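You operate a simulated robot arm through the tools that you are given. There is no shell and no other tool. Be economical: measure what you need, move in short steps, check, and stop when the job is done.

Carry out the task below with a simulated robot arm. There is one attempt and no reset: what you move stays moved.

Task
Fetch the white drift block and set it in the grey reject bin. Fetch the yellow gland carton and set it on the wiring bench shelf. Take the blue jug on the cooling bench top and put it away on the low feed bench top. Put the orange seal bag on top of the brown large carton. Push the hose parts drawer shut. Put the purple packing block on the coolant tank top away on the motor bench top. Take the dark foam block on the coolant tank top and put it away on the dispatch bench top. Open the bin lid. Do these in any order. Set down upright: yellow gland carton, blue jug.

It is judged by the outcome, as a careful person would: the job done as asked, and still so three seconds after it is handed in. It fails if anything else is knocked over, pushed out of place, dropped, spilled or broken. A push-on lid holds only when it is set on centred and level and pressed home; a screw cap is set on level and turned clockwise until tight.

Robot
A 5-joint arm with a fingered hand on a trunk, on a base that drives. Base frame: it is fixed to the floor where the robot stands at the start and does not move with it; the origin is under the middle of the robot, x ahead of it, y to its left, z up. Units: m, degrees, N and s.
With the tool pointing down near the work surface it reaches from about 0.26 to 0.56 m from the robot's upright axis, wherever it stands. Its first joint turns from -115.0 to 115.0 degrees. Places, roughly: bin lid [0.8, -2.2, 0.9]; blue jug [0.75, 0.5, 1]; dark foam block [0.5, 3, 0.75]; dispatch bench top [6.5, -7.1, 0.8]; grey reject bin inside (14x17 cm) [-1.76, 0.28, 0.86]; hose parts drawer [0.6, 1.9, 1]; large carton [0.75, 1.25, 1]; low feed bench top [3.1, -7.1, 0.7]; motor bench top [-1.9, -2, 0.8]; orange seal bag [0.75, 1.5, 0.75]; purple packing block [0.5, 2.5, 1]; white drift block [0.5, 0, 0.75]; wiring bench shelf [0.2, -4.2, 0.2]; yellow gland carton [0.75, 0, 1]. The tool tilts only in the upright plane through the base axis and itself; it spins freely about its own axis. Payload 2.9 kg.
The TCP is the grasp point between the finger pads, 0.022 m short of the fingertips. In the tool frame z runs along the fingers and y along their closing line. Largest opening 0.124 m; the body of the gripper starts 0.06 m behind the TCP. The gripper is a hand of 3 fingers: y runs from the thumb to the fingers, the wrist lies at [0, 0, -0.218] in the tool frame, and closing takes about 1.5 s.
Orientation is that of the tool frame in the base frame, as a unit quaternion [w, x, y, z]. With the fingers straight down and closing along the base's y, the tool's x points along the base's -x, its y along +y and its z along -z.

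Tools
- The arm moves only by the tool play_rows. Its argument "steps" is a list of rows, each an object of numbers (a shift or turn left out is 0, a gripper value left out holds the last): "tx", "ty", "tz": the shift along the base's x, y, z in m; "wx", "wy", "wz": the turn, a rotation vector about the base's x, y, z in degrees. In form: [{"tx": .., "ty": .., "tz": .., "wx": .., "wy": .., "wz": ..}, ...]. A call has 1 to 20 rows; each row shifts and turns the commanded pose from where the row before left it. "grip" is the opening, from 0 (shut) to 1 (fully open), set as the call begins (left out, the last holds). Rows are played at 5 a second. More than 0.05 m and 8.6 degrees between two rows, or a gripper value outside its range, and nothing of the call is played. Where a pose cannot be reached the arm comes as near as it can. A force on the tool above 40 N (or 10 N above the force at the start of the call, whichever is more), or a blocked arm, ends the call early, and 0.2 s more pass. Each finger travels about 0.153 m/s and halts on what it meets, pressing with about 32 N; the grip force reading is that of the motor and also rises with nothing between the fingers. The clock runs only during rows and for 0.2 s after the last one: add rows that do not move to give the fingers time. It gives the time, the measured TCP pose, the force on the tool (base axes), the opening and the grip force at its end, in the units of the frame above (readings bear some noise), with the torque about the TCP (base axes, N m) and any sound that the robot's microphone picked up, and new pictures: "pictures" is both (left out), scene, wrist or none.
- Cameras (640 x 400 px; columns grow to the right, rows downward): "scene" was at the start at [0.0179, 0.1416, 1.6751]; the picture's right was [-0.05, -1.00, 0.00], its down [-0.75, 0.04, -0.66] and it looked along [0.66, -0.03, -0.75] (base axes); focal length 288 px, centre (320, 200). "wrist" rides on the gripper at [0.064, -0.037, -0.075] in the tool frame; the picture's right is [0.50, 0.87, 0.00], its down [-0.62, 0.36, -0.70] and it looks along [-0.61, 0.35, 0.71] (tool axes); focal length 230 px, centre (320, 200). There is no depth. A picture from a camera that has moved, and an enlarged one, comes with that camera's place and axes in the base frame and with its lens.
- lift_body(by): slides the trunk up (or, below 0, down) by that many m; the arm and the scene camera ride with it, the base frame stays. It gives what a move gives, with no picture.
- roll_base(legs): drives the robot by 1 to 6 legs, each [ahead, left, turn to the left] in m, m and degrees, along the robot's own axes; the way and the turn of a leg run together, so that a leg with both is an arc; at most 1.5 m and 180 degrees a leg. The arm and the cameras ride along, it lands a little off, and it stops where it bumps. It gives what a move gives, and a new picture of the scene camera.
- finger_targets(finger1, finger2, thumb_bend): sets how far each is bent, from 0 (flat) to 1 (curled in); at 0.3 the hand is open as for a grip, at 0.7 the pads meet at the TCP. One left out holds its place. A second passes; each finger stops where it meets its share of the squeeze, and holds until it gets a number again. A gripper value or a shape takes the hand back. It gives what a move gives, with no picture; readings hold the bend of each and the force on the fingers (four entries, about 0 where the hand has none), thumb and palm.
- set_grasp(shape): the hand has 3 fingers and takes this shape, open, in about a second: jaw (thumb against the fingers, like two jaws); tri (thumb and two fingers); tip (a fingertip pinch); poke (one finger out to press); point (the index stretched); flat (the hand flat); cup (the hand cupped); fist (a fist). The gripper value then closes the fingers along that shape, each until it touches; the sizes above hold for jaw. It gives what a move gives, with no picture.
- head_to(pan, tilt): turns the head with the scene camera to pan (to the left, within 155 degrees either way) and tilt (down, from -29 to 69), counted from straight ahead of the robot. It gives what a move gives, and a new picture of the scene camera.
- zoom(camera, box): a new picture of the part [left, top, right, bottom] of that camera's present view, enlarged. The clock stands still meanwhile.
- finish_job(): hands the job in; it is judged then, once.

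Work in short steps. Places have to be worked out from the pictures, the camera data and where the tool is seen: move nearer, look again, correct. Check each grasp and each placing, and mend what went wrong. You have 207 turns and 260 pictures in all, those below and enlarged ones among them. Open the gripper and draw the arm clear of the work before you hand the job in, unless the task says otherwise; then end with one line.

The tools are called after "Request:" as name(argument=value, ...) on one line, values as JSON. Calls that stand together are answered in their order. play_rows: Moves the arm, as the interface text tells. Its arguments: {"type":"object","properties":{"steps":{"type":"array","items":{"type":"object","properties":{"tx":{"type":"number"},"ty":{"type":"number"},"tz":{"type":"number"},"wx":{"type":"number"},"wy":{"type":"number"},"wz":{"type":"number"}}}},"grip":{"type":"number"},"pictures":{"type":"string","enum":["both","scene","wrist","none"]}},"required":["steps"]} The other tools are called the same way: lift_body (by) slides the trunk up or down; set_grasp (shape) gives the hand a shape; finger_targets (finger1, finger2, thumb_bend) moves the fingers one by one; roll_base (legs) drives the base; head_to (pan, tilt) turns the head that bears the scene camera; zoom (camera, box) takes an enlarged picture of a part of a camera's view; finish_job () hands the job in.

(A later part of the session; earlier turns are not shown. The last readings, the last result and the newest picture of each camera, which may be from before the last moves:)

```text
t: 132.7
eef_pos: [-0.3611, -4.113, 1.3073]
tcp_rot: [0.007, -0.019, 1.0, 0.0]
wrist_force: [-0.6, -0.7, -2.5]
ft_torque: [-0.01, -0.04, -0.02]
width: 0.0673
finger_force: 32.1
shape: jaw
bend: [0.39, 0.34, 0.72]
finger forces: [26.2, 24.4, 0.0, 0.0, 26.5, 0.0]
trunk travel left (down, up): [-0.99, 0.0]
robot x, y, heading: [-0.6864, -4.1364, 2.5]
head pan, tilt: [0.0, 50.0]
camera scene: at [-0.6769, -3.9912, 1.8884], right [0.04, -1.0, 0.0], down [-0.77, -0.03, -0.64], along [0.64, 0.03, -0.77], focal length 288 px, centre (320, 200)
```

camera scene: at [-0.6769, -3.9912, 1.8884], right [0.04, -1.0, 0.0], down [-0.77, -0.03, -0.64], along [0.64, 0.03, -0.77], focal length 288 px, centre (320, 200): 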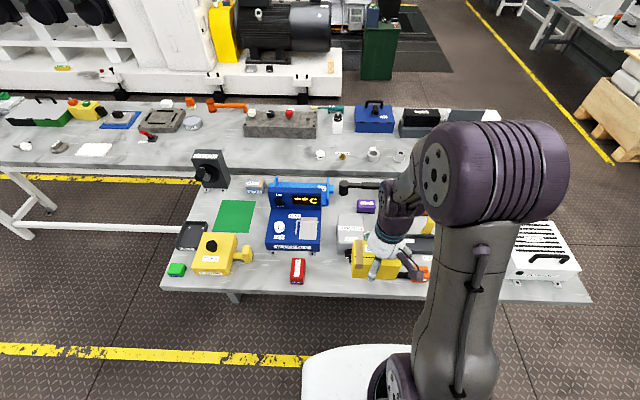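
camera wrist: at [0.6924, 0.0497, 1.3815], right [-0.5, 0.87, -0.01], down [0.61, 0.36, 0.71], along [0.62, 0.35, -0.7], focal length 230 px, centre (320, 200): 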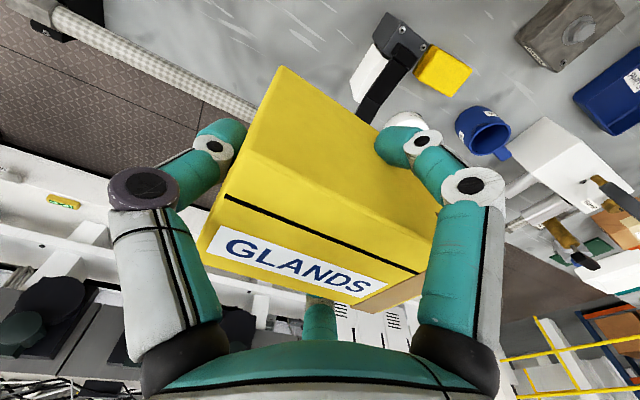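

Bench edge at x≈-0.25. Back up slightly and lower the trunk to look under at the shelf.

Request:
roll_base(legs=[[-0.15, 0, -2.3]])

Request:
lift_body(by=-0.85)

Request:
head_to(pan=10, tilt=35)

```text
t: 134.0
eef_pos: [-0.506, -4.1295, 1.3072]
tcp_rot: [0.006, 0.001, 1.0, 0.001]
wrist_force: [0.3, 0.0, -2.3]
ft_torque: [-0.03, 0.03, 0.02]
width: 0.067
finger_force: 31.9
shape: jaw
bend: [0.39, 0.34, 0.72]
finger forces: [26.4, 24.5, 0.1, 0.0, 26.2, 0.0]
trunk travel left (down, up): [-0.99, 0.0]
robot x, y, heading: [-0.836, -4.1406, 0.1]
head pan, tilt: [0.0, 50.0]
camera scene: at [-0.8151, -3.9947, 1.8883], right [0.0, -1.0, 0.0], down [-0.77, 0.0, -0.64], along [0.64, 0.0, -0.77], focal length 288 px, centre (320, 200)
```

scene: 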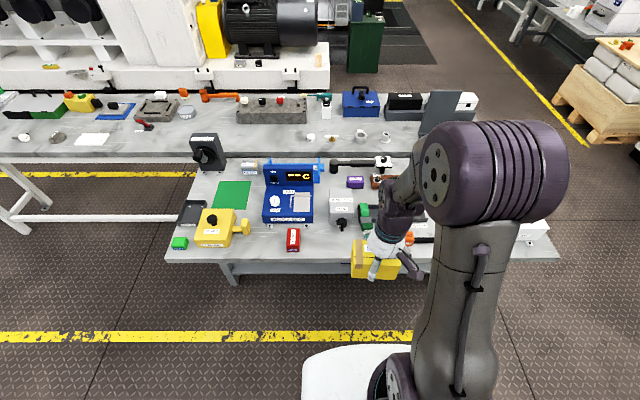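

```text
refused: -0.85 is not a number from -0.4 to 0.4
```

```text
t: 134.8
eef_pos: [-0.5093, -4.1284, 1.3075]
tcp_rot: [0.007, 0.001, 1.0, -0.001]
wrist_force: [0.3, 0.8, -1.8]
ft_torque: [-0.03, -0.02, 0.03]
width: 0.0672
finger_force: 32.2
shape: jaw
bend: [0.39, 0.34, 0.72]
finger forces: [26.4, 24.4, 0.0, 0.0, 26.4, 0.0]
trunk travel left (down, up): [-0.99, 0.0]
robot x, y, heading: [-0.8325, -4.1401, 0.1]
head pan, tilt: [10.0, 35.0]
camera scene: at [-0.8102, -3.9795, 1.91], right [0.17, -0.99, 0.0], down [-0.57, -0.1, -0.82], along [0.81, 0.14, -0.57], focal length 288 px, centre (320, 200)
```

scene: 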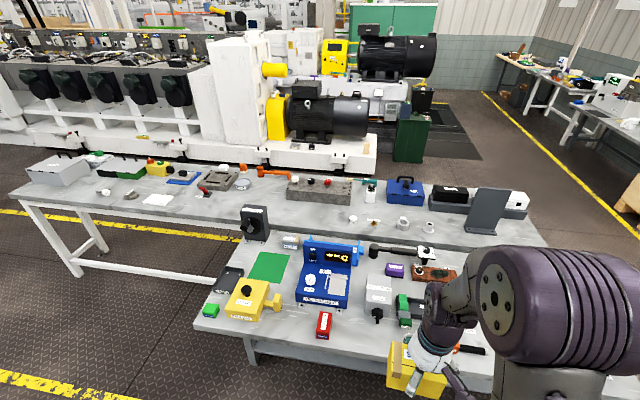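

Lower in two steps, then look.

Request:
lift_body(by=-0.4)

Request:
lift_body(by=-0.4)

Request:
head_to(pan=10, tilt=40)

```text
t: 138.6
eef_pos: [-0.509, -4.1292, 0.9073]
tcp_rot: [0.008, 0.001, 1.0, 0.0]
wrist_force: [1.0, 0.4, -1.8]
ft_torque: [-0.02, -0.01, -0.02]
width: 0.0674
finger_force: 32.3
shape: jaw
bend: [0.39, 0.34, 0.72]
finger forces: [26.2, 24.5, 0.0, 0.1, 26.2, 0.0]
trunk travel left (down, up): [-0.59, 0.4]
robot x, y, heading: [-0.8393, -4.1406, -0.3]
head pan, tilt: [10.0, 35.0]
```

```text
t: 142.4
eef_pos: [-0.5076, -4.1297, 0.5095]
tcp_rot: [0.007, 0.002, 1.0, -0.001]
wrist_force: [0.5, -0.6, -2.5]
ft_torque: [-0.01, 0.03, -0.01]
width: 0.0672
finger_force: 31.7
shape: jaw
bend: [0.39, 0.34, 0.72]
finger forces: [26.2, 24.5, 0.0, 0.0, 26.2, 0.0]
trunk travel left (down, up): [-0.19, 0.8]
robot x, y, heading: [-0.8348, -4.1407, 0.2]
head pan, tilt: [10.0, 35.0]
```

```text
t: 143.1
eef_pos: [-0.5084, -4.1299, 0.5085]
tcp_rot: [0.007, 0.001, 1.0, 0.0]
wrist_force: [-0.5, 0.1, -1.8]
ft_torque: [-0.04, 0.03, 0.01]
width: 0.0671
finger_force: 31.9
shape: jaw
bend: [0.39, 0.34, 0.72]
finger forces: [26.3, 24.4, 0.0, 0.1, 26.2, 0.0]
trunk travel left (down, up): [-0.19, 0.8]
robot x, y, heading: [-0.8373, -4.1414, 0.1]
head pan, tilt: [10.0, 40.0]
camera scene: at [-0.812, -3.98, 1.1026], right [0.17, -0.99, 0.0], down [-0.63, -0.11, -0.77], along [0.75, 0.13, -0.64], focal length 288 px, centre (320, 200)
```

scene: 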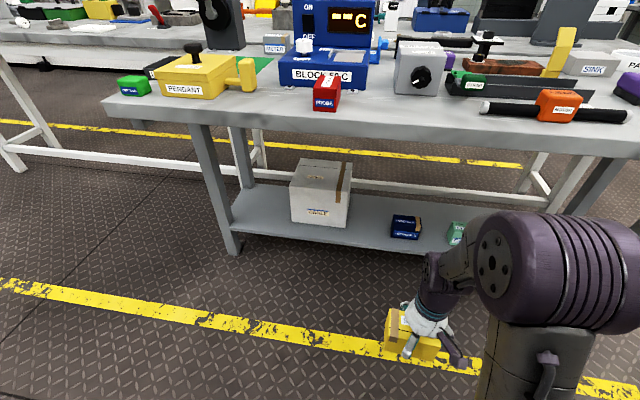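

Shelf front edge ≈x 0.02, z≈0.2, items: white box, dark box, green box. Lower the trunk fully and look for free room on the right.

Request:
lift_body(by=-0.18)

Request:
head_to(pan=-20, tilt=30)

Request:
head_to(pan=5, tilt=32)

Request:
zoom(camera="scene", box=[180, 120, 500, 320])

```text
t: 145.1
eef_pos: [-0.509, -4.1303, 0.3272]
tcp_rot: [0.008, 0.0, 1.0, 0.0]
wrist_force: [0.1, 0.4, -2.1]
ft_torque: [-0.02, -0.02, 0.0]
width: 0.0671
finger_force: 31.7
shape: jaw
bend: [0.39, 0.34, 0.72]
finger forces: [26.4, 24.5, 0.0, 0.0, 26.0, 0.1]
trunk travel left (down, up): [-0.01, 0.98]
robot x, y, heading: [-0.8355, -4.1401, 0.1]
head pan, tilt: [10.0, 40.0]
```

```text
t: 146.1
eef_pos: [-0.5086, -4.1288, 0.327]
tcp_rot: [0.008, 0.0, 1.0, 0.0]
wrist_force: [-0.1, 0.3, -2.1]
ft_torque: [-0.02, 0.03, -0.04]
width: 0.067
finger_force: 32.2
shape: jaw
bend: [0.39, 0.34, 0.72]
finger forces: [26.3, 24.5, 0.1, 0.1, 26.1, 0.0]
trunk travel left (down, up): [-0.01, 0.98]
robot x, y, heading: [-0.8346, -4.1376, -0.0]
head pan, tilt: [-20.0, 30.0]
camera scene: at [-0.8108, -4.0256, 0.9379], right [-0.34, -0.94, 0.0], down [-0.47, 0.17, -0.87], along [0.81, -0.3, -0.5], focal length 288 px, centre (320, 200)
```

scene: 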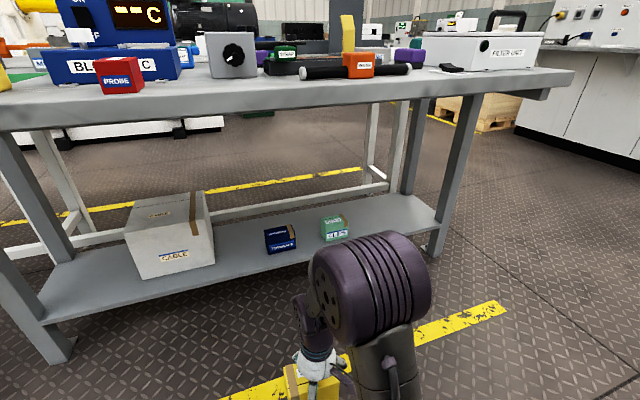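

```text
t: 146.9
eef_pos: [-0.509, -4.1299, 0.3286]
tcp_rot: [0.007, 0.001, 1.0, 0.0]
wrist_force: [0.7, -0.2, -1.3]
ft_torque: [-0.02, -0.01, -0.02]
width: 0.0672
finger_force: 31.6
shape: jaw
bend: [0.39, 0.34, 0.72]
finger forces: [26.2, 24.6, 0.0, 0.0, 26.0, 0.0]
trunk travel left (down, up): [-0.01, 0.98]
robot x, y, heading: [-0.8341, -4.1413, -0.1]
head pan, tilt: [5.0, 32.0]
camera scene: at [-0.8065, -3.9871, 0.9347], right [0.08, -1.0, 0.0], down [-0.53, -0.04, -0.85], along [0.84, 0.07, -0.53], focal length 288 px, centre (320, 200)
```

scene: 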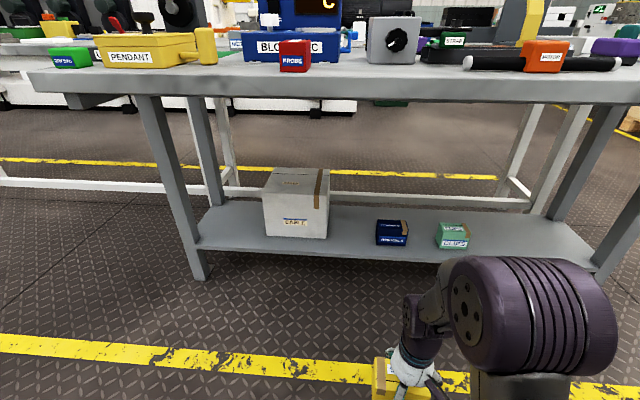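

```text
2.00 times, centred on (340, 220) of scene
camera zoom: at [-0.8065, -3.9871, 0.9347], right [0.08, -1.0, 0.0], down [-0.53, -0.04, -0.85], along [0.84, 0.07, -0.53], focal length 575 px, centre (280, 160)
```

zoom: 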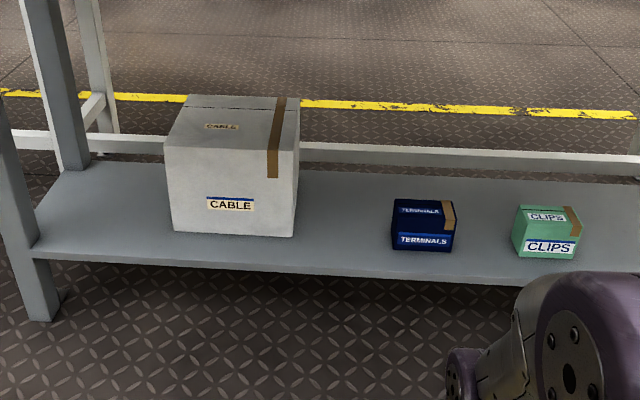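

Free room lies right of CLIPS (y < -4.5). Shift right, extend the arm low to clear under the bench top, before driving in.

Request:
roll_base(legs=[[0, -0.38, 0]])

Request:
play_rows(steps=[{"tx": 0.04, "ty": -0.025, "tz": -0.005}, {"tx": 0.04, "ty": -0.025, "tz": -0.005}, {"tx": 0.04, "ty": -0.025}], pictures="scene")

```text
t: 149.3
eef_pos: [-0.5091, -4.5043, 0.3275]
tcp_rot: [0.007, 0.003, 1.0, -0.001]
wrist_force: [1.1, -0.4, -1.9]
ft_torque: [-0.03, -0.02, 0.03]
width: 0.0672
finger_force: 32.1
shape: jaw
bend: [0.39, 0.34, 0.72]
finger forces: [26.2, 24.5, 0.0, 0.1, 26.1, 0.0]
trunk travel left (down, up): [-0.01, 0.98]
robot x, y, heading: [-0.8385, -4.5097, -0.1]
head pan, tilt: [5.0, 32.0]
camera scene: at [-0.8073, -4.3597, 0.9347], right [0.08, -1.0, 0.0], down [-0.53, -0.04, -0.85], along [0.85, 0.07, -0.53], focal length 288 px, centre (320, 200)
```

scene: 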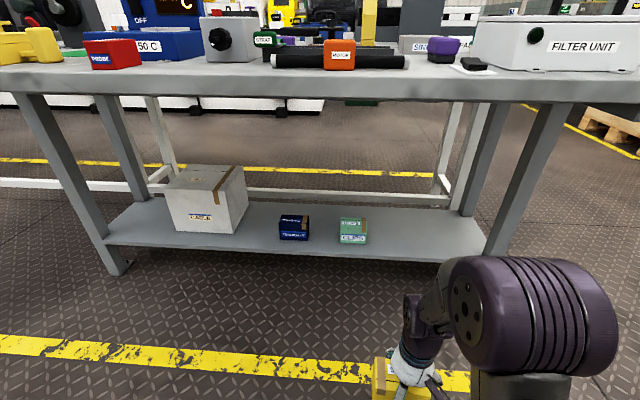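

```text
t: 150.1
eef_pos: [-0.3882, -4.5806, 0.3171]
tcp_rot: [0.006, 0.003, 1.0, 0.0]
wrist_force: [-0.6, 0.0, -1.8]
ft_torque: [-0.03, -0.04, 0.04]
width: 0.066
finger_force: 31.9
shape: jaw
bend: [0.39, 0.34, 0.72]
finger forces: [26.9, 24.9, 0.1, 0.0, 25.3, 0.0]
trunk travel left (down, up): [-0.01, 0.98]
robot x, y, heading: [-0.8373, -4.5141, -0.2]
head pan, tilt: [5.0, 32.0]
camera scene: at [-0.8073, -4.3597, 0.9348], right [0.08, -1.0, 0.0], down [-0.53, -0.04, -0.85], along [0.85, 0.07, -0.53], focal length 288 px, centre (320, 200)
```

scene: 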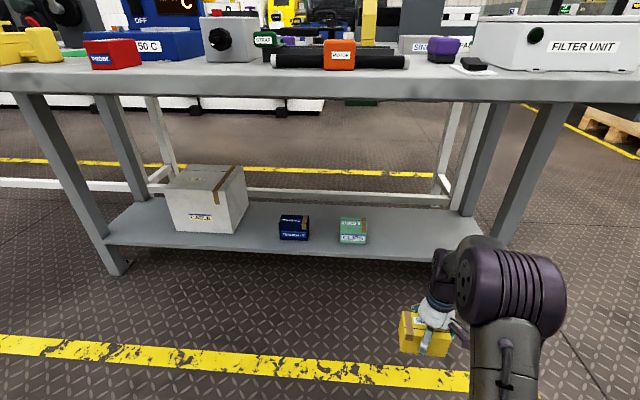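

Drive under in two steps (first 0.3 m), then look.

Request:
roll_base(legs=[[0.3, -0.03, 0]])

Request:
roll_base(legs=[[0.12, 0, 0]])

```text
t: 152.2
eef_pos: [-0.0878, -4.6124, 0.3175]
tcp_rot: [0.008, 0.005, 1.0, -0.001]
wrist_force: [-0.3, 0.6, -1.7]
ft_torque: [-0.02, 0.02, -0.01]
width: 0.0662
finger_force: 32.1
shape: jaw
bend: [0.39, 0.34, 0.72]
finger forces: [26.9, 24.8, 0.0, 0.0, 25.4, 0.0]
trunk travel left (down, up): [-0.01, 0.98]
robot x, y, heading: [-0.5359, -4.5443, -0.7]
head pan, tilt: [5.0, 32.0]
camera scene: at [-0.5065, -4.3921, 0.9347], right [0.08, -1.0, 0.0], down [-0.53, -0.04, -0.85], along [0.85, 0.07, -0.53], focal length 288 px, centre (320, 200)
```

scene: 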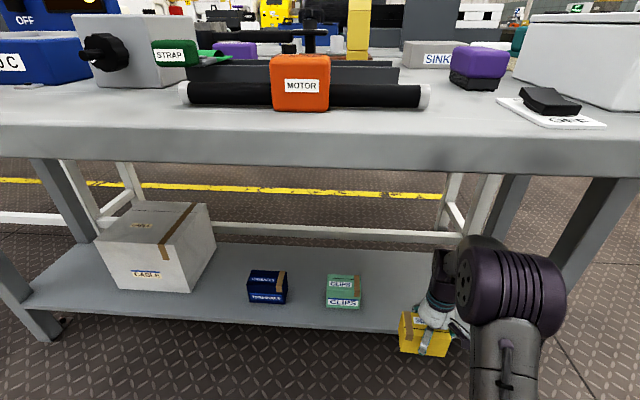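

```text
t: 153.4
eef_pos: [0.031, -4.6133, 0.3177]
tcp_rot: [0.006, 0.004, 1.0, -0.001]
wrist_force: [-0.6, -0.2, -2.1]
ft_torque: [-0.01, 0.01, 0.02]
width: 0.0659
finger_force: 31.9
shape: jaw
bend: [0.39, 0.34, 0.72]
finger forces: [26.9, 24.9, 0.0, 0.1, 25.3, 0.0]
trunk travel left (down, up): [-0.01, 0.98]
robot x, y, heading: [-0.4171, -4.5467, -0.2]
head pan, tilt: [5.0, 32.0]
camera scene: at [-0.3873, -4.3932, 0.9347], right [0.08, -1.0, 0.0], down [-0.53, -0.04, -0.85], along [0.85, 0.07, -0.53], focal length 288 px, centre (320, 200)
```

scene: 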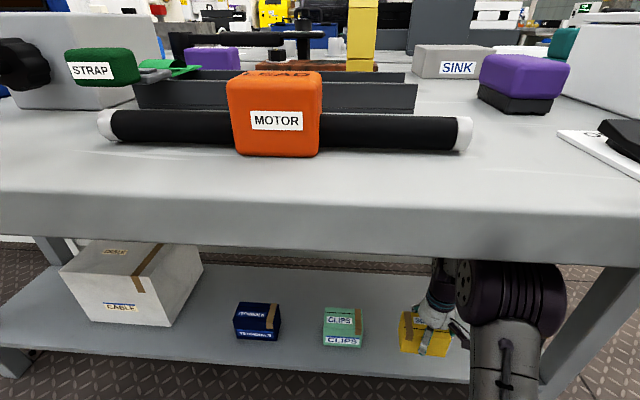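

Edge of shelf at x≈0. Extend 7 cm and lower toward the shelf.

Request:
play_rows(steps=[{"tx": 0.04}, {"tx": 0.035}, {"tz": -0.02}, {"tz": -0.02}, {"tz": -0.02}, {}])

```text
t: 154.8
eef_pos: [0.1069, -4.6152, 0.256]
tcp_rot: [0.006, 0.004, 1.0, -0.001]
wrist_force: [-0.1, 0.5, -1.6]
ft_torque: [-0.04, 0.01, 0.02]
width: 0.065
finger_force: 31.9
shape: jaw
bend: [0.39, 0.35, 0.72]
finger forces: [27.2, 25.1, 0.1, 0.0, 24.7, 0.0]
trunk travel left (down, up): [-0.01, 0.98]
robot x, y, heading: [-0.4201, -4.5449, -0.7]
head pan, tilt: [5.0, 32.0]
camera scene: at [-0.3873, -4.3932, 0.9347], right [0.08, -1.0, 0.0], down [-0.53, -0.04, -0.85], along [0.85, 0.07, -0.53], focal length 288 px, centre (320, 200)
camera wrist: at [0.041, -4.653, 0.3302], right [-0.49, 0.87, -0.01], down [0.61, 0.35, 0.71], along [0.62, 0.34, -0.71], focal length 230 px, centre (320, 200)
```

scene: 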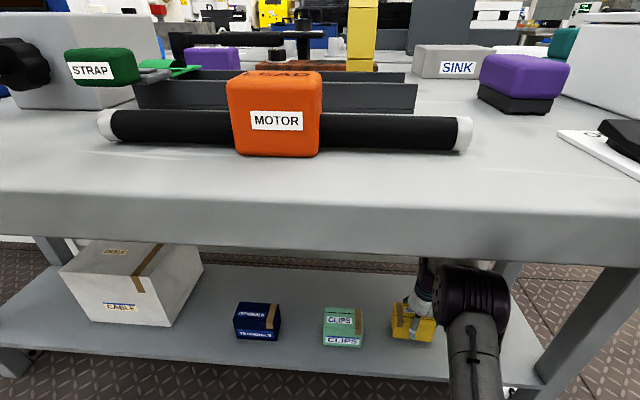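
wrist: 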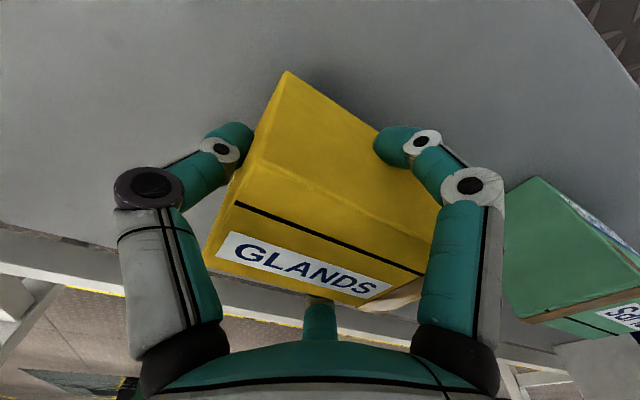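

Continue down slowly until contact.

Request:
play_rows(steps=[{"tz": -0.008}, {"tz": -0.008}, {"tz": -0.006}, {"tz": -0.006}, {"tz": -0.006}], pictures="wrist")

```text
t: 155.8
eef_pos: [0.1082, -4.6142, 0.2363]
tcp_rot: [0.013, 0.005, 1.0, -0.002]
wrist_force: [-11.9, 0.9, 31.9]
ft_torque: [-0.01, 0.22, 0.03]
width: 0.0649
finger_force: 31.9
shape: jaw
bend: [0.78, 0.34, 0.73]
finger forces: [34.1, 25.4, 0.0, 0.0, 28.1, 0.1]
trunk travel left (down, up): [-0.01, 0.98]
robot x, y, heading: [-0.4198, -4.5483, -0.8]
head pan, tilt: [5.0, 32.0]
stopped in row 5: the force on the tool passed its limit at 44 N (the readings are from after the stop); the commanded pose is now the measured one
camera wrist: at [0.0415, -4.6523, 0.311], right [-0.49, 0.87, -0.01], down [0.6, 0.35, 0.71], along [0.63, 0.34, -0.7], focal length 230 px, centre (320, 200)
```

wrist: 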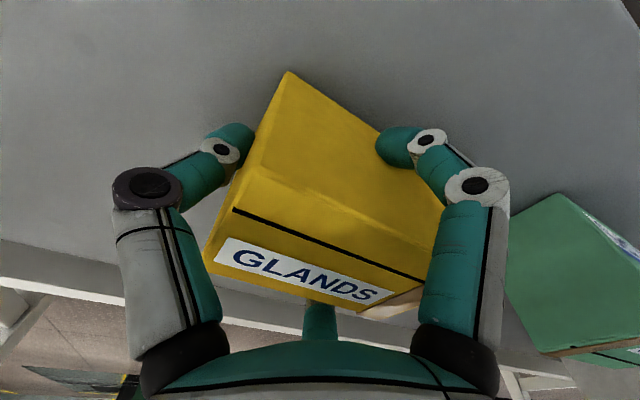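

Carton is resting on the shelf. Ease up 3 mm and release.

Request:
play_rows(steps=[{"tz": 0.003}, {}], pictures="none")

Request:
play_rows(steps=[{}, {}, {}, {}, {}, {}], grip=1, pictures="wrist")

```text
t: 156.4
eef_pos: [0.1078, -4.6148, 0.2383]
tcp_rot: [0.011, 0.004, 1.0, -0.001]
wrist_force: [-8.1, 1.0, 22.2]
ft_torque: [-0.02, 0.14, 0.01]
width: 0.0651
finger_force: 31.5
shape: jaw
bend: [0.78, 0.34, 0.73]
finger forces: [32.8, 27.1, 0.0, 0.0, 27.6, 0.0]
trunk travel left (down, up): [-0.01, 0.98]
robot x, y, heading: [-0.4165, -4.5517, -0.6]
head pan, tilt: [5.0, 32.0]
```

```text
t: 157.8
eef_pos: [0.1082, -4.6154, 0.2367]
tcp_rot: [0.01, 0.005, 1.0, 0.0]
wrist_force: [-0.5, 0.7, -0.3]
ft_torque: [-0.04, 0.0, 0.03]
width: 0.124
finger_force: 0.0
shape: jaw
bend: [0.3, 0.3, 0.3]
finger forces: [0.0, 0.0, 0.1, 0.0, 0.0, 0.0]
trunk travel left (down, up): [-0.01, 0.98]
robot x, y, heading: [-0.417, -4.5472, -0.5]
head pan, tilt: [5.0, 32.0]
camera wrist: at [0.0421, -4.6525, 0.3103], right [-0.49, 0.87, -0.01], down [0.61, 0.35, 0.71], along [0.62, 0.34, -0.7], focal length 230 px, centre (320, 200)
```

wrist: 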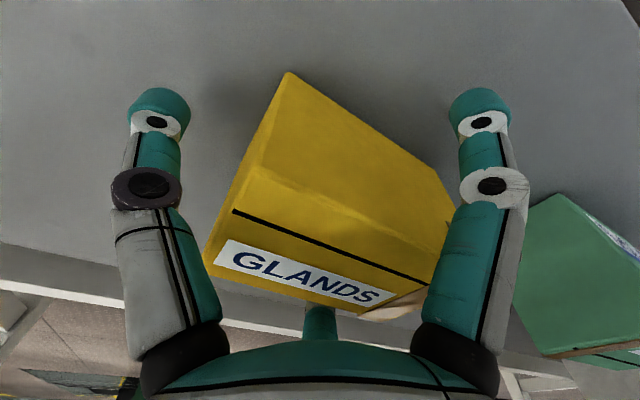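

Released. Raise 8 cm, retract and back out.

Request:
play_rows(steps=[{"tz": 0.02}, {"tz": 0.03}, {"tz": 0.03}, {"tz": 0.015}, {"tx": -0.04}, {"tx": -0.035}], pictures="none")

Request:
roll_base(legs=[[-0.45, 0, 0]])

Request:
zoom(camera="scene", box=[240, 140, 560, 340])

```text
t: 159.2
eef_pos: [0.0327, -4.6159, 0.3326]
tcp_rot: [0.009, 0.005, 1.0, -0.001]
wrist_force: [0.7, 0.6, -0.7]
ft_torque: [0.03, 0.0, -0.02]
width: 0.1239
finger_force: 0.1
shape: jaw
bend: [0.3, 0.3, 0.3]
finger forces: [0.0, 0.1, 0.0, 0.0, 0.0, 0.1]
trunk travel left (down, up): [-0.01, 0.98]
robot x, y, heading: [-0.4192, -4.5447, -0.3]
head pan, tilt: [5.0, 32.0]
```

```text
t: 161.9
eef_pos: [-0.424, -4.6136, 0.3324]
tcp_rot: [0.009, 0.011, 1.0, -0.002]
wrist_force: [-1.0, -0.3, -0.8]
ft_torque: [-0.05, 0.0, 0.02]
width: 0.124
finger_force: 0.0
shape: jaw
bend: [0.3, 0.3, 0.3]
finger forces: [0.0, 0.1, 0.0, 0.0, 0.0, 0.0]
trunk travel left (down, up): [-0.01, 0.98]
robot x, y, heading: [-0.8759, -4.542, -1.3]
head pan, tilt: [5.0, 32.0]
camera scene: at [-0.8419, -4.3869, 0.9348], right [0.07, -1.0, 0.0], down [-0.53, -0.04, -0.85], along [0.85, 0.06, -0.53], focal length 288 px, centre (320, 200)
```

scene: 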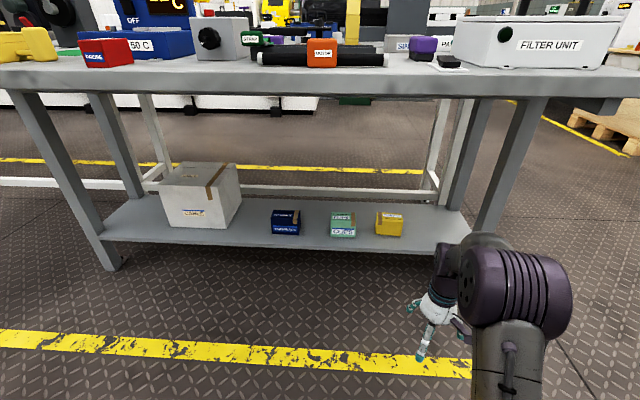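

```text
2.00 times, centred on (400, 240) of scene
camera zoom: at [-0.8419, -4.3869, 0.9348], right [0.07, -1.0, 0.0], down [-0.53, -0.04, -0.85], along [0.85, 0.06, -0.53], focal length 575 px, centre (160, 120)
```

zoom: 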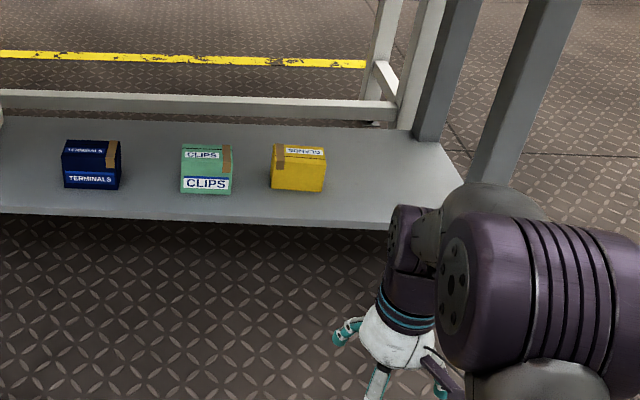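

GLANDS carton is upright on the shelf. Raise the trunk and go to the bin-lid spot at (0.8,-2.2).

Request:
lift_body(by=0.4)

Request:
lift_body(by=0.4)

Request:
roll_base(legs=[[0, 1.2, 1], [0, 1.15, 0], [0.85, 0, 0]])

Request:
head_to(pan=0, tilt=40)

```text
t: 165.8
eef_pos: [-0.4239, -4.6134, 0.7324]
tcp_rot: [0.01, 0.01, 1.0, -0.002]
wrist_force: [-0.4, 0.0, 0.0]
ft_torque: [0.01, 0.01, 0.0]
width: 0.1239
finger_force: 0.1
shape: jaw
bend: [0.3, 0.3, 0.3]
finger forces: [0.0, 0.1, 0.1, 0.0, 0.0, 0.0]
trunk travel left (down, up): [-0.41, 0.58]
robot x, y, heading: [-0.8729, -4.5363, -0.9]
head pan, tilt: [5.0, 32.0]
```

```text
t: 169.6
eef_pos: [-0.4244, -4.6138, 1.1324]
tcp_rot: [0.01, 0.01, 1.0, -0.002]
wrist_force: [0.5, 0.0, -0.8]
ft_torque: [0.01, -0.01, 0.01]
width: 0.124
finger_force: 0.2
shape: jaw
bend: [0.3, 0.3, 0.3]
finger forces: [0.0, 0.0, 0.0, 0.0, 0.1, 0.0]
trunk travel left (down, up): [-0.81, 0.18]
robot x, y, heading: [-0.8733, -4.5377, -1.2]
head pan, tilt: [5.0, 32.0]
```

```text
t: 185.3
eef_pos: [0.4554, -2.2744, 1.1319]
tcp_rot: [0.01, 0.014, 1.0, -0.002]
wrist_force: [-0.2, -0.5, 0.0]
ft_torque: [0.02, 0.0, -0.02]
width: 0.124
finger_force: 0.0
shape: jaw
bend: [0.3, 0.3, 0.3]
finger forces: [0.0, 0.0, 0.0, 0.0, 0.1, 0.0]
trunk travel left (down, up): [-0.81, 0.18]
robot x, y, heading: [0.003, -2.1992, -1.1]
head pan, tilt: [5.0, 32.0]
camera scene: at [0.0381, -2.0447, 1.7348], right [0.06, -1.0, 0.0], down [-0.53, -0.03, -0.85], along [0.85, 0.05, -0.53], focal length 288 px, centre (320, 200)
```

scene: 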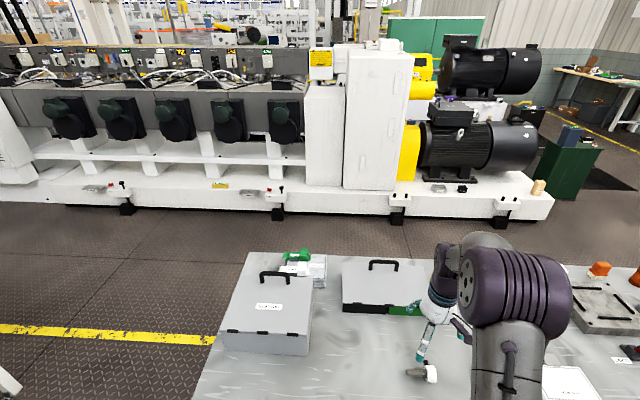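

```text
t: 186.0
eef_pos: [0.4547, -2.274, 1.132]
tcp_rot: [0.009, 0.013, 1.0, -0.001]
wrist_force: [0.7, -0.5, 0.1]
ft_torque: [0.0, 0.0, 0.02]
width: 0.1241
finger_force: 0.1
shape: jaw
bend: [0.3, 0.3, 0.3]
finger forces: [0.1, 0.1, 0.0, 0.1, 0.0, 0.0]
trunk travel left (down, up): [-0.81, 0.18]
robot x, y, heading: [0.0032, -2.1969, -1.4]
head pan, tilt: [0.0, 40.0]
camera scene: at [0.0339, -2.0524, 1.7226], right [-0.02, -1.0, 0.0], down [-0.64, 0.02, -0.77], along [0.77, -0.02, -0.64], focal length 288 px, centre (320, 200)
```

scene: 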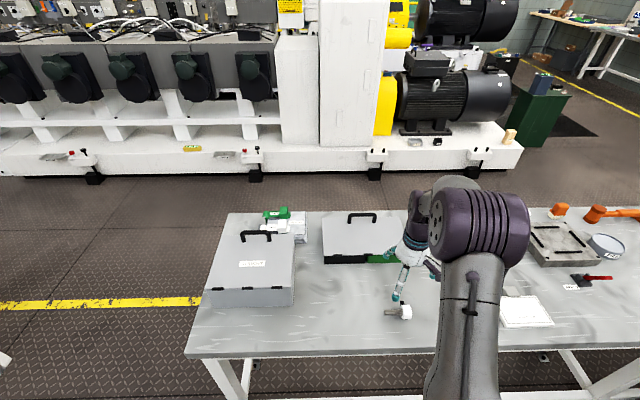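

Two handled grey boxes: zoom to read labels.

Request:
zoom(camera="scene", box=[180, 190, 440, 350])

Request:
head_to(pan=-30, tilt=45)

```text
2.46 times, centred on (310, 270) of scene
camera zoom: at [0.0339, -2.0524, 1.7226], right [-0.02, -1.0, 0.0], down [-0.64, 0.02, -0.77], along [0.77, -0.02, -0.64], focal length 708 px, centre (345, 28)
```

zoom: 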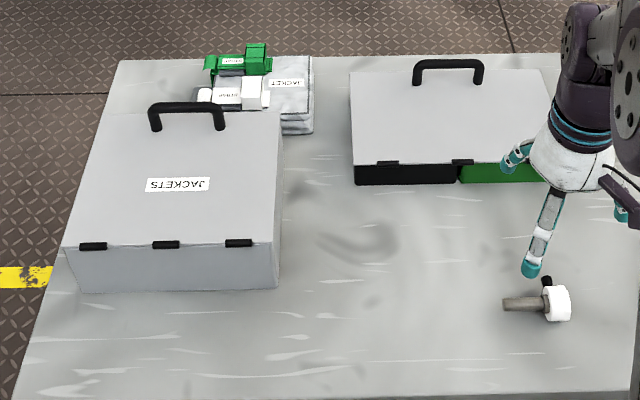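

```text
t: 186.9
eef_pos: [0.4545, -2.2736, 1.132]
tcp_rot: [0.009, 0.013, 1.0, -0.002]
wrist_force: [-0.6, 0.0, 0.8]
ft_torque: [0.0, 0.01, -0.03]
width: 0.124
finger_force: 0.2
shape: jaw
bend: [0.3, 0.3, 0.3]
finger forces: [0.0, 0.0, 0.0, 0.0, 0.0, 0.0]
trunk travel left (down, up): [-0.81, 0.18]
robot x, y, heading: [0.0064, -2.199, -1.8]
head pan, tilt: [-30.0, 45.0]
camera scene: at [0.0182, -2.0926, 1.7153], right [-0.52, -0.85, 0.0], down [-0.6, 0.37, -0.71], along [0.6, -0.37, -0.71], focal length 288 px, centre (320, 200)
```

scene: 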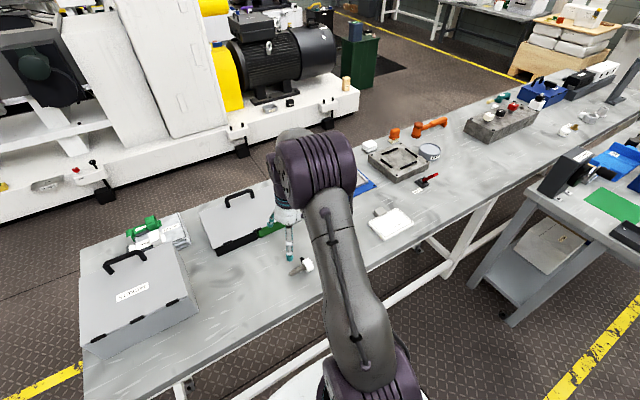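

The second box (black/green bodies, at ≈(0.8,-2.2)) is the bin; hinges are on the near edge, handle on the far edge. Drive 0.22 m closer and look with the wrist camera.

Request:
roll_base(legs=[[0.22, 0, 1.5]])

Request:
play_rows(steps=[{"tz": 0.04}], pictures="wrist")

Request:
head_to(pan=0, tilt=55)

```text
t: 188.6
eef_pos: [0.6766, -2.2653, 1.1309]
tcp_rot: [0.009, 0.0, 1.0, -0.002]
wrist_force: [0.0, 0.0, 0.2]
ft_torque: [0.0, 0.0, 0.03]
width: 0.1238
finger_force: 0.1
shape: jaw
bend: [0.3, 0.3, 0.3]
finger forces: [0.0, 0.0, 0.1, 0.0, 0.1, 0.0]
trunk travel left (down, up): [-0.81, 0.18]
robot x, y, heading: [0.2242, -2.195, -0.1]
head pan, tilt: [-30.0, 45.0]
camera scene: at [0.2363, -2.0953, 1.7153], right [-0.5, -0.87, 0.0], down [-0.61, 0.35, -0.71], along [0.61, -0.35, -0.71], focal length 288 px, centre (320, 200)
```

scene: 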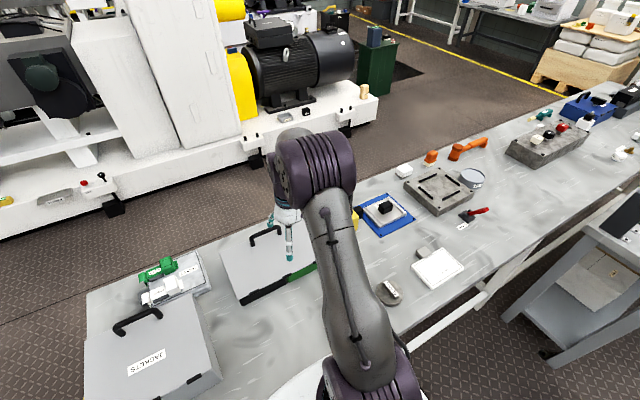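

```text
t: 189.0
eef_pos: [0.6764, -2.2649, 1.1721]
tcp_rot: [0.01, 0.001, 1.0, -0.002]
wrist_force: [0.0, 1.0, 0.3]
ft_torque: [0.0, -0.02, 0.03]
width: 0.1242
finger_force: 0.0
shape: jaw
bend: [0.3, 0.3, 0.3]
finger forces: [0.0, 0.0, 0.0, 0.0, 0.0, 0.0]
trunk travel left (down, up): [-0.81, 0.18]
robot x, y, heading: [0.2223, -2.1997, -0.0]
head pan, tilt: [-30.0, 45.0]
camera wrist: at [0.6103, -2.3041, 1.2463], right [-0.5, 0.87, -0.01], down [0.6, 0.36, 0.71], along [0.62, 0.35, -0.7], focal length 230 px, centre (320, 200)
```

wrist: 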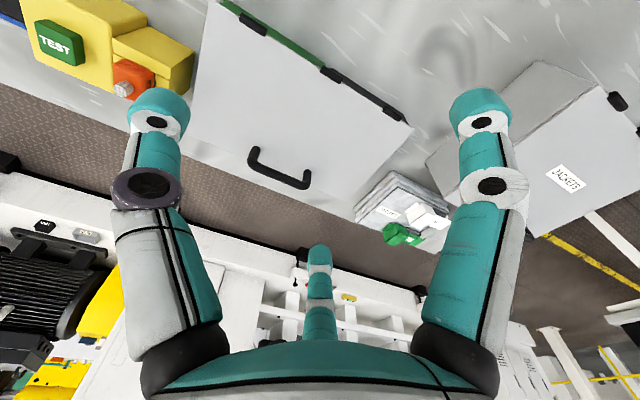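

```text
t: 189.9
eef_pos: [0.6775, -2.267, 1.1717]
tcp_rot: [0.01, 0.001, 1.0, -0.002]
wrist_force: [-0.1, 0.3, -0.1]
ft_torque: [0.02, -0.02, -0.01]
width: 0.1239
finger_force: 0.0
shape: jaw
bend: [0.3, 0.3, 0.3]
finger forces: [0.0, 0.0, 0.1, 0.0, 0.1, 0.1]
trunk travel left (down, up): [-0.81, 0.18]
robot x, y, heading: [0.225, -2.1986, -0.2]
head pan, tilt: [0.0, 55.0]
camera scene: at [0.2379, -2.0547, 1.7019], right [0.0, -1.0, 0.0], down [-0.82, 0.0, -0.57], along [0.57, 0.0, -0.82], focal length 288 px, centre (320, 200)
```

scene: 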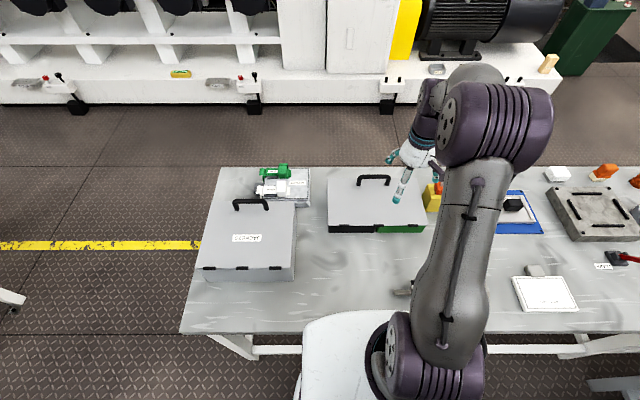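

Handle bar triangulates to ≈(0.881,-2.242,0.914), hinge line at x≈0.70, z≈0.885. Zoom on the handle for its size.

Request:
zoom(camera="wrist", box=[200, 110, 360, 210])

Request:
zoom(camera="scene", box=[310, 150, 450, 245])

```text
4.00 times, centred on (280, 160) of wrist
camera zoom: at [0.6122, -2.3043, 1.2452], right [-0.5, 0.87, -0.01], down [0.6, 0.36, 0.71], along [0.62, 0.35, -0.7], focal length 920 px, centre (480, 360)
```

zoom: 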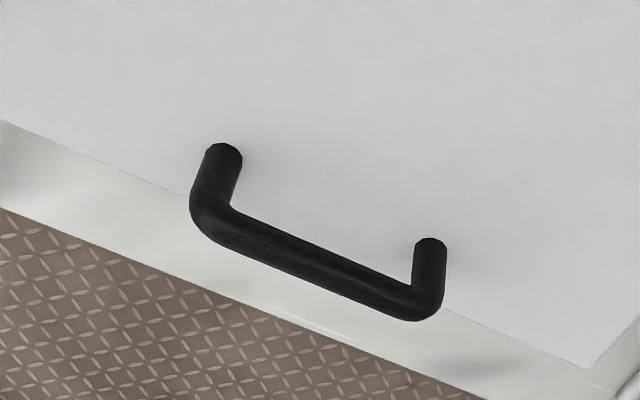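

```text
4.21 times, centred on (380, 198) of scene
camera zoom: at [0.2379, -2.0547, 1.7019], right [0.0, -1.0, 0.0], down [-0.82, 0.0, -0.57], along [0.57, 0.0, -0.82], focal length 1211 px, centre (67, 210)
```

zoom: 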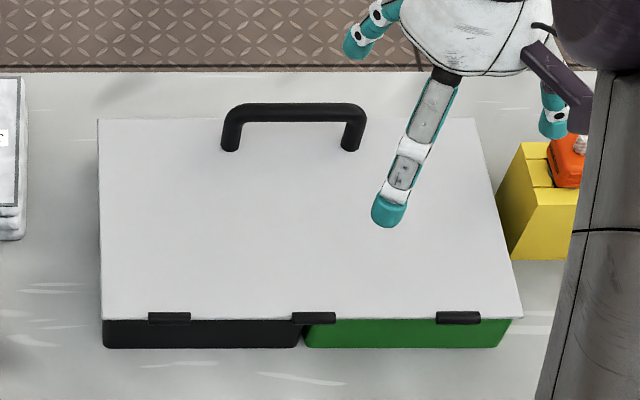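

Bar centre ≈(0.866,-2.242,0.937), 4 cm above the lid, Ø16 mm; hinge x≈0.70, z≈0.895. Drive 0.12 closer, then yaw the hand 90° with fingers partly closed and look.

Request:
roll_base(legs=[[0.12, 0, 0]])

Request:
play_rows(steps=[{"wz": -8.5}, {"wz": -8.5}, {"wz": -8.5}, {"wz": -8.5}, {"wz": -8.5}, {"wz": -8.5}, {"wz": -8.5}, {"wz": -8.5}, {"wz": -8.5}, {"wz": -8.5}, {"wz": -5}], grip=0.45)

```text
t: 191.2
eef_pos: [0.7979, -2.2638, 1.1718]
tcp_rot: [0.01, 0.0, 1.0, -0.001]
wrist_force: [0.1, -1.0, -0.3]
ft_torque: [0.03, 0.0, 0.02]
width: 0.1237
finger_force: 0.0
shape: jaw
bend: [0.3, 0.3, 0.3]
finger forces: [0.1, 0.1, 0.0, 0.0, 0.0, 0.0]
trunk travel left (down, up): [-0.81, 0.18]
robot x, y, heading: [0.3462, -2.1975, 0.2]
head pan, tilt: [0.0, 55.0]
camera scene: at [0.3567, -2.0546, 1.7019], right [0.0, -1.0, 0.0], down [-0.82, 0.0, -0.57], along [0.57, 0.0, -0.82], focal length 288 px, centre (320, 200)
```

scene: 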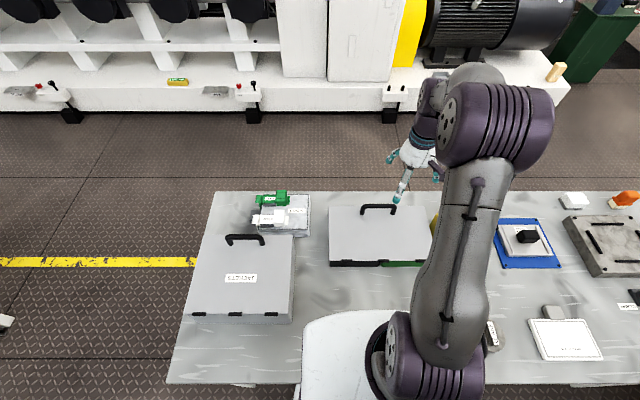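

```text
t: 193.6
eef_pos: [0.7983, -2.2661, 1.1733]
tcp_rot: [0.0, 0.708, 0.706, -0.001]
wrist_force: [0.9, 0.7, -0.3]
ft_torque: [0.01, 0.01, 0.01]
width: 0.0564
finger_force: 0.0
shape: jaw
bend: [0.39, 0.39, 0.7]
finger forces: [0.0, 0.0, 0.1, 0.0, 0.0, 0.0]
trunk travel left (down, up): [-0.81, 0.18]
robot x, y, heading: [0.3438, -2.2006, 0.0]
head pan, tilt: [0.0, 55.0]
camera scene: at [0.3574, -2.0546, 1.7019], right [0.0, -1.0, 0.0], down [-0.82, 0.0, -0.57], along [0.57, 0.0, -0.82], focal length 288 px, centre (320, 200)
camera wrist: at [0.7606, -2.2028, 1.2467], right [0.87, 0.5, 0.0], down [0.36, -0.62, 0.7], along [0.35, -0.61, -0.71], focal length 230 px, centre (320, 200)
```

scene: 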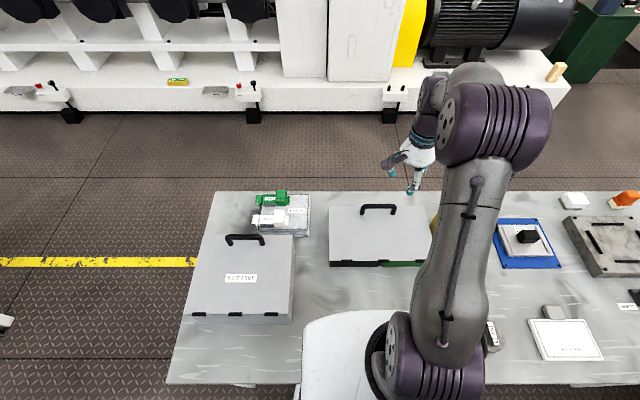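
wrist: 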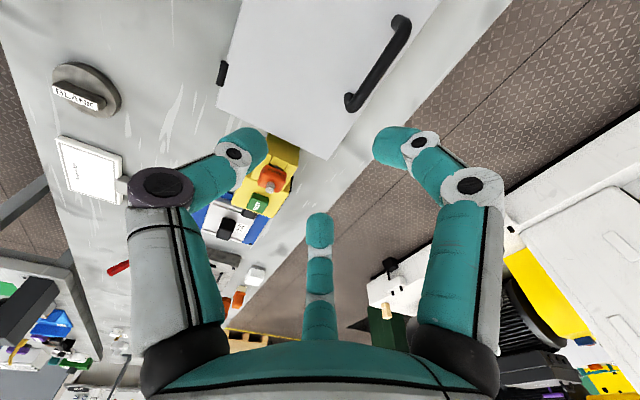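

Hand is yawed with thumb toward the robot. Move over the handle (bar slightly thumb-side), lower to z≈1.0 and look.

Request:
play_rows(steps=[{"tx": 0.04, "ty": 0.012}, {"tx": 0.035, "ty": 0.012}, {"tz": -0.045}, {"tz": -0.045}, {"tz": -0.045}, {"tz": -0.035}, {}], grip=0.4)

Request:
zoom(camera="scene", box=[320, 140, 460, 240])

```text
t: 195.2
eef_pos: [0.8757, -2.2413, 0.9995]
tcp_rot: [-0.001, 0.707, 0.707, 0.0]
wrist_force: [0.0, 0.9, 0.4]
ft_torque: [0.0, 0.0, 0.02]
width: 0.0499
finger_force: 0.1
shape: jaw
bend: [0.77, 0.77, 0.7]
finger forces: [0.0, 0.0, 0.0, 0.1, 0.0, 0.0]
trunk travel left (down, up): [-0.81, 0.18]
robot x, y, heading: [0.3426, -2.1982, 0.2]
head pan, tilt: [0.0, 55.0]
camera scene: at [0.3571, -2.0546, 1.7019], right [0.0, -1.0, 0.0], down [-0.82, 0.0, -0.57], along [0.57, 0.0, -0.82], focal length 288 px, centre (320, 200)
camera wrist: at [0.8376, -2.1788, 1.0745], right [0.87, 0.5, 0.0], down [0.36, -0.62, 0.7], along [0.35, -0.61, -0.71], focal length 230 px, centre (320, 200)
```

scene: 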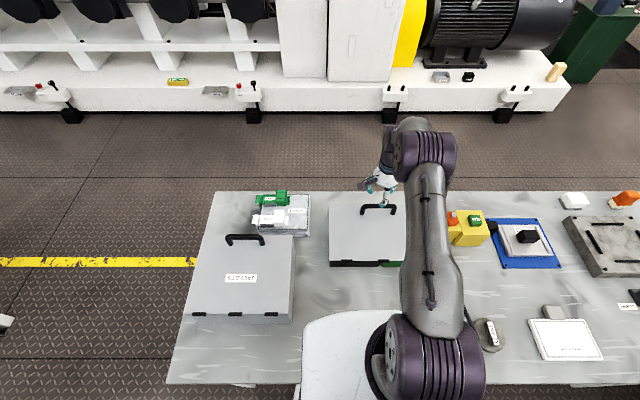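
wrist: 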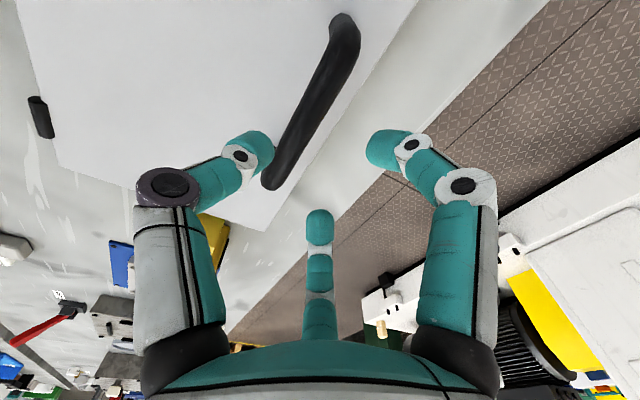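

```text
4.00 times, centred on (390, 190) of scene
camera zoom: at [0.3571, -2.0546, 1.7019], right [0.0, -1.0, 0.0], down [-0.82, 0.0, -0.57], along [0.57, 0.0, -0.82], focal length 1150 px, centre (40, 240)
```

zoom: 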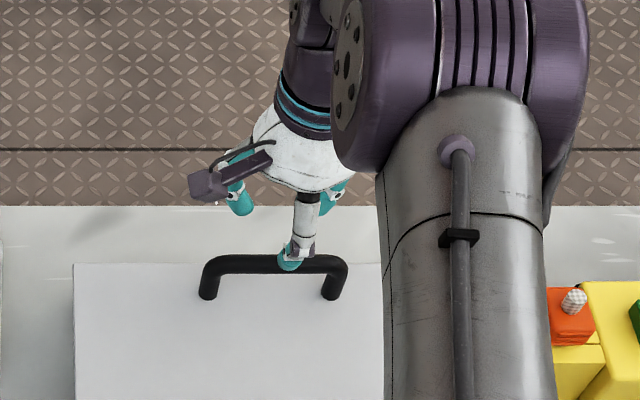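

Bar ≈(0.862,-2.239). Shift slightly and descend onto the handle in small steps.

Request:
play_rows(steps=[{"tx": -0.007, "ty": 0.003}, {"tz": -0.015}, {"tz": -0.015}, {"tz": -0.01}, {}], grip=0.45, pictures="wrist")

```text
t: 196.4
eef_pos: [0.8666, -2.2376, 0.96]
tcp_rot: [0.0, 0.707, 0.707, -0.001]
wrist_force: [-0.1, -0.1, 0.7]
ft_torque: [0.01, -0.01, -0.02]
width: 0.0556
finger_force: 0.1
shape: jaw
bend: [0.39, 0.39, 0.7]
finger forces: [0.1, 0.1, 0.0, 0.0, 0.1, 0.1]
trunk travel left (down, up): [-0.81, 0.18]
robot x, y, heading: [0.3462, -2.2064, -0.1]
head pan, tilt: [0.0, 55.0]
camera wrist: at [0.8289, -2.1753, 1.0356], right [0.87, 0.5, 0.0], down [0.36, -0.62, 0.7], along [0.35, -0.61, -0.71], focal length 230 px, centre (320, 200)
```

wrist: 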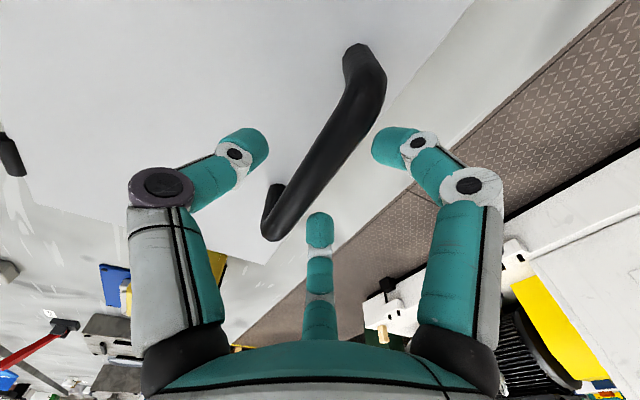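

Bar lies between the thumb and the two fingers. Descend 2 cm more and close.

Request:
play_rows(steps=[{"tz": -0.01}, {"tz": -0.01}, {}], pictures="none")

Request:
play_rows(steps=[{}, {}, {}, {}, {}, {}], grip=0, pictures="wrist")

```text
t: 197.2
eef_pos: [0.865, -2.2377, 0.9411]
tcp_rot: [0.0, 0.707, 0.707, -0.001]
wrist_force: [0.1, 0.0, 0.1]
ft_torque: [0.0, 0.01, 0.01]
width: 0.0554
finger_force: 0.0
shape: jaw
bend: [0.39, 0.39, 0.7]
finger forces: [0.0, 0.0, 0.0, 0.1, 0.0, 0.0]
trunk travel left (down, up): [-0.81, 0.18]
robot x, y, heading: [0.3436, -2.2004, -0.1]
head pan, tilt: [0.0, 55.0]
```

```text
t: 198.6
eef_pos: [0.8652, -2.2379, 0.9409]
tcp_rot: [-0.001, 0.707, 0.707, -0.001]
wrist_force: [-4.2, 0.6, -3.2]
ft_torque: [0.0, -0.05, -0.02]
width: 0.0
finger_force: 31.7
shape: jaw
bend: [0.7, 0.7, 0.73]
finger forces: [2.7, 2.8, 0.0, 0.0, 10.3, 0.0]
trunk travel left (down, up): [-0.81, 0.18]
robot x, y, heading: [0.3467, -2.1997, 0.1]
head pan, tilt: [0.0, 55.0]
camera wrist: at [0.8279, -2.1752, 1.0163], right [0.87, 0.5, 0.0], down [0.36, -0.62, 0.7], along [0.35, -0.61, -0.71], focal length 230 px, centre (320, 200)
```

wrist: 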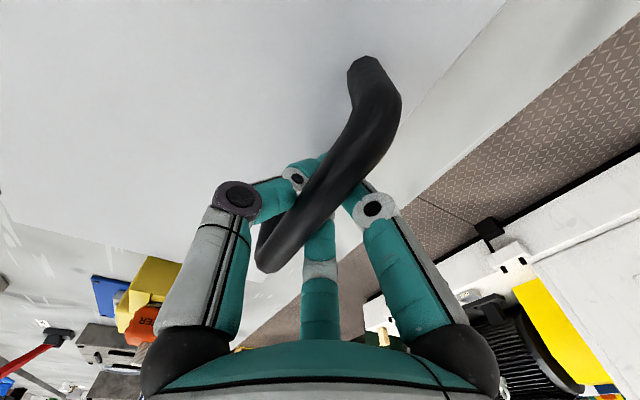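

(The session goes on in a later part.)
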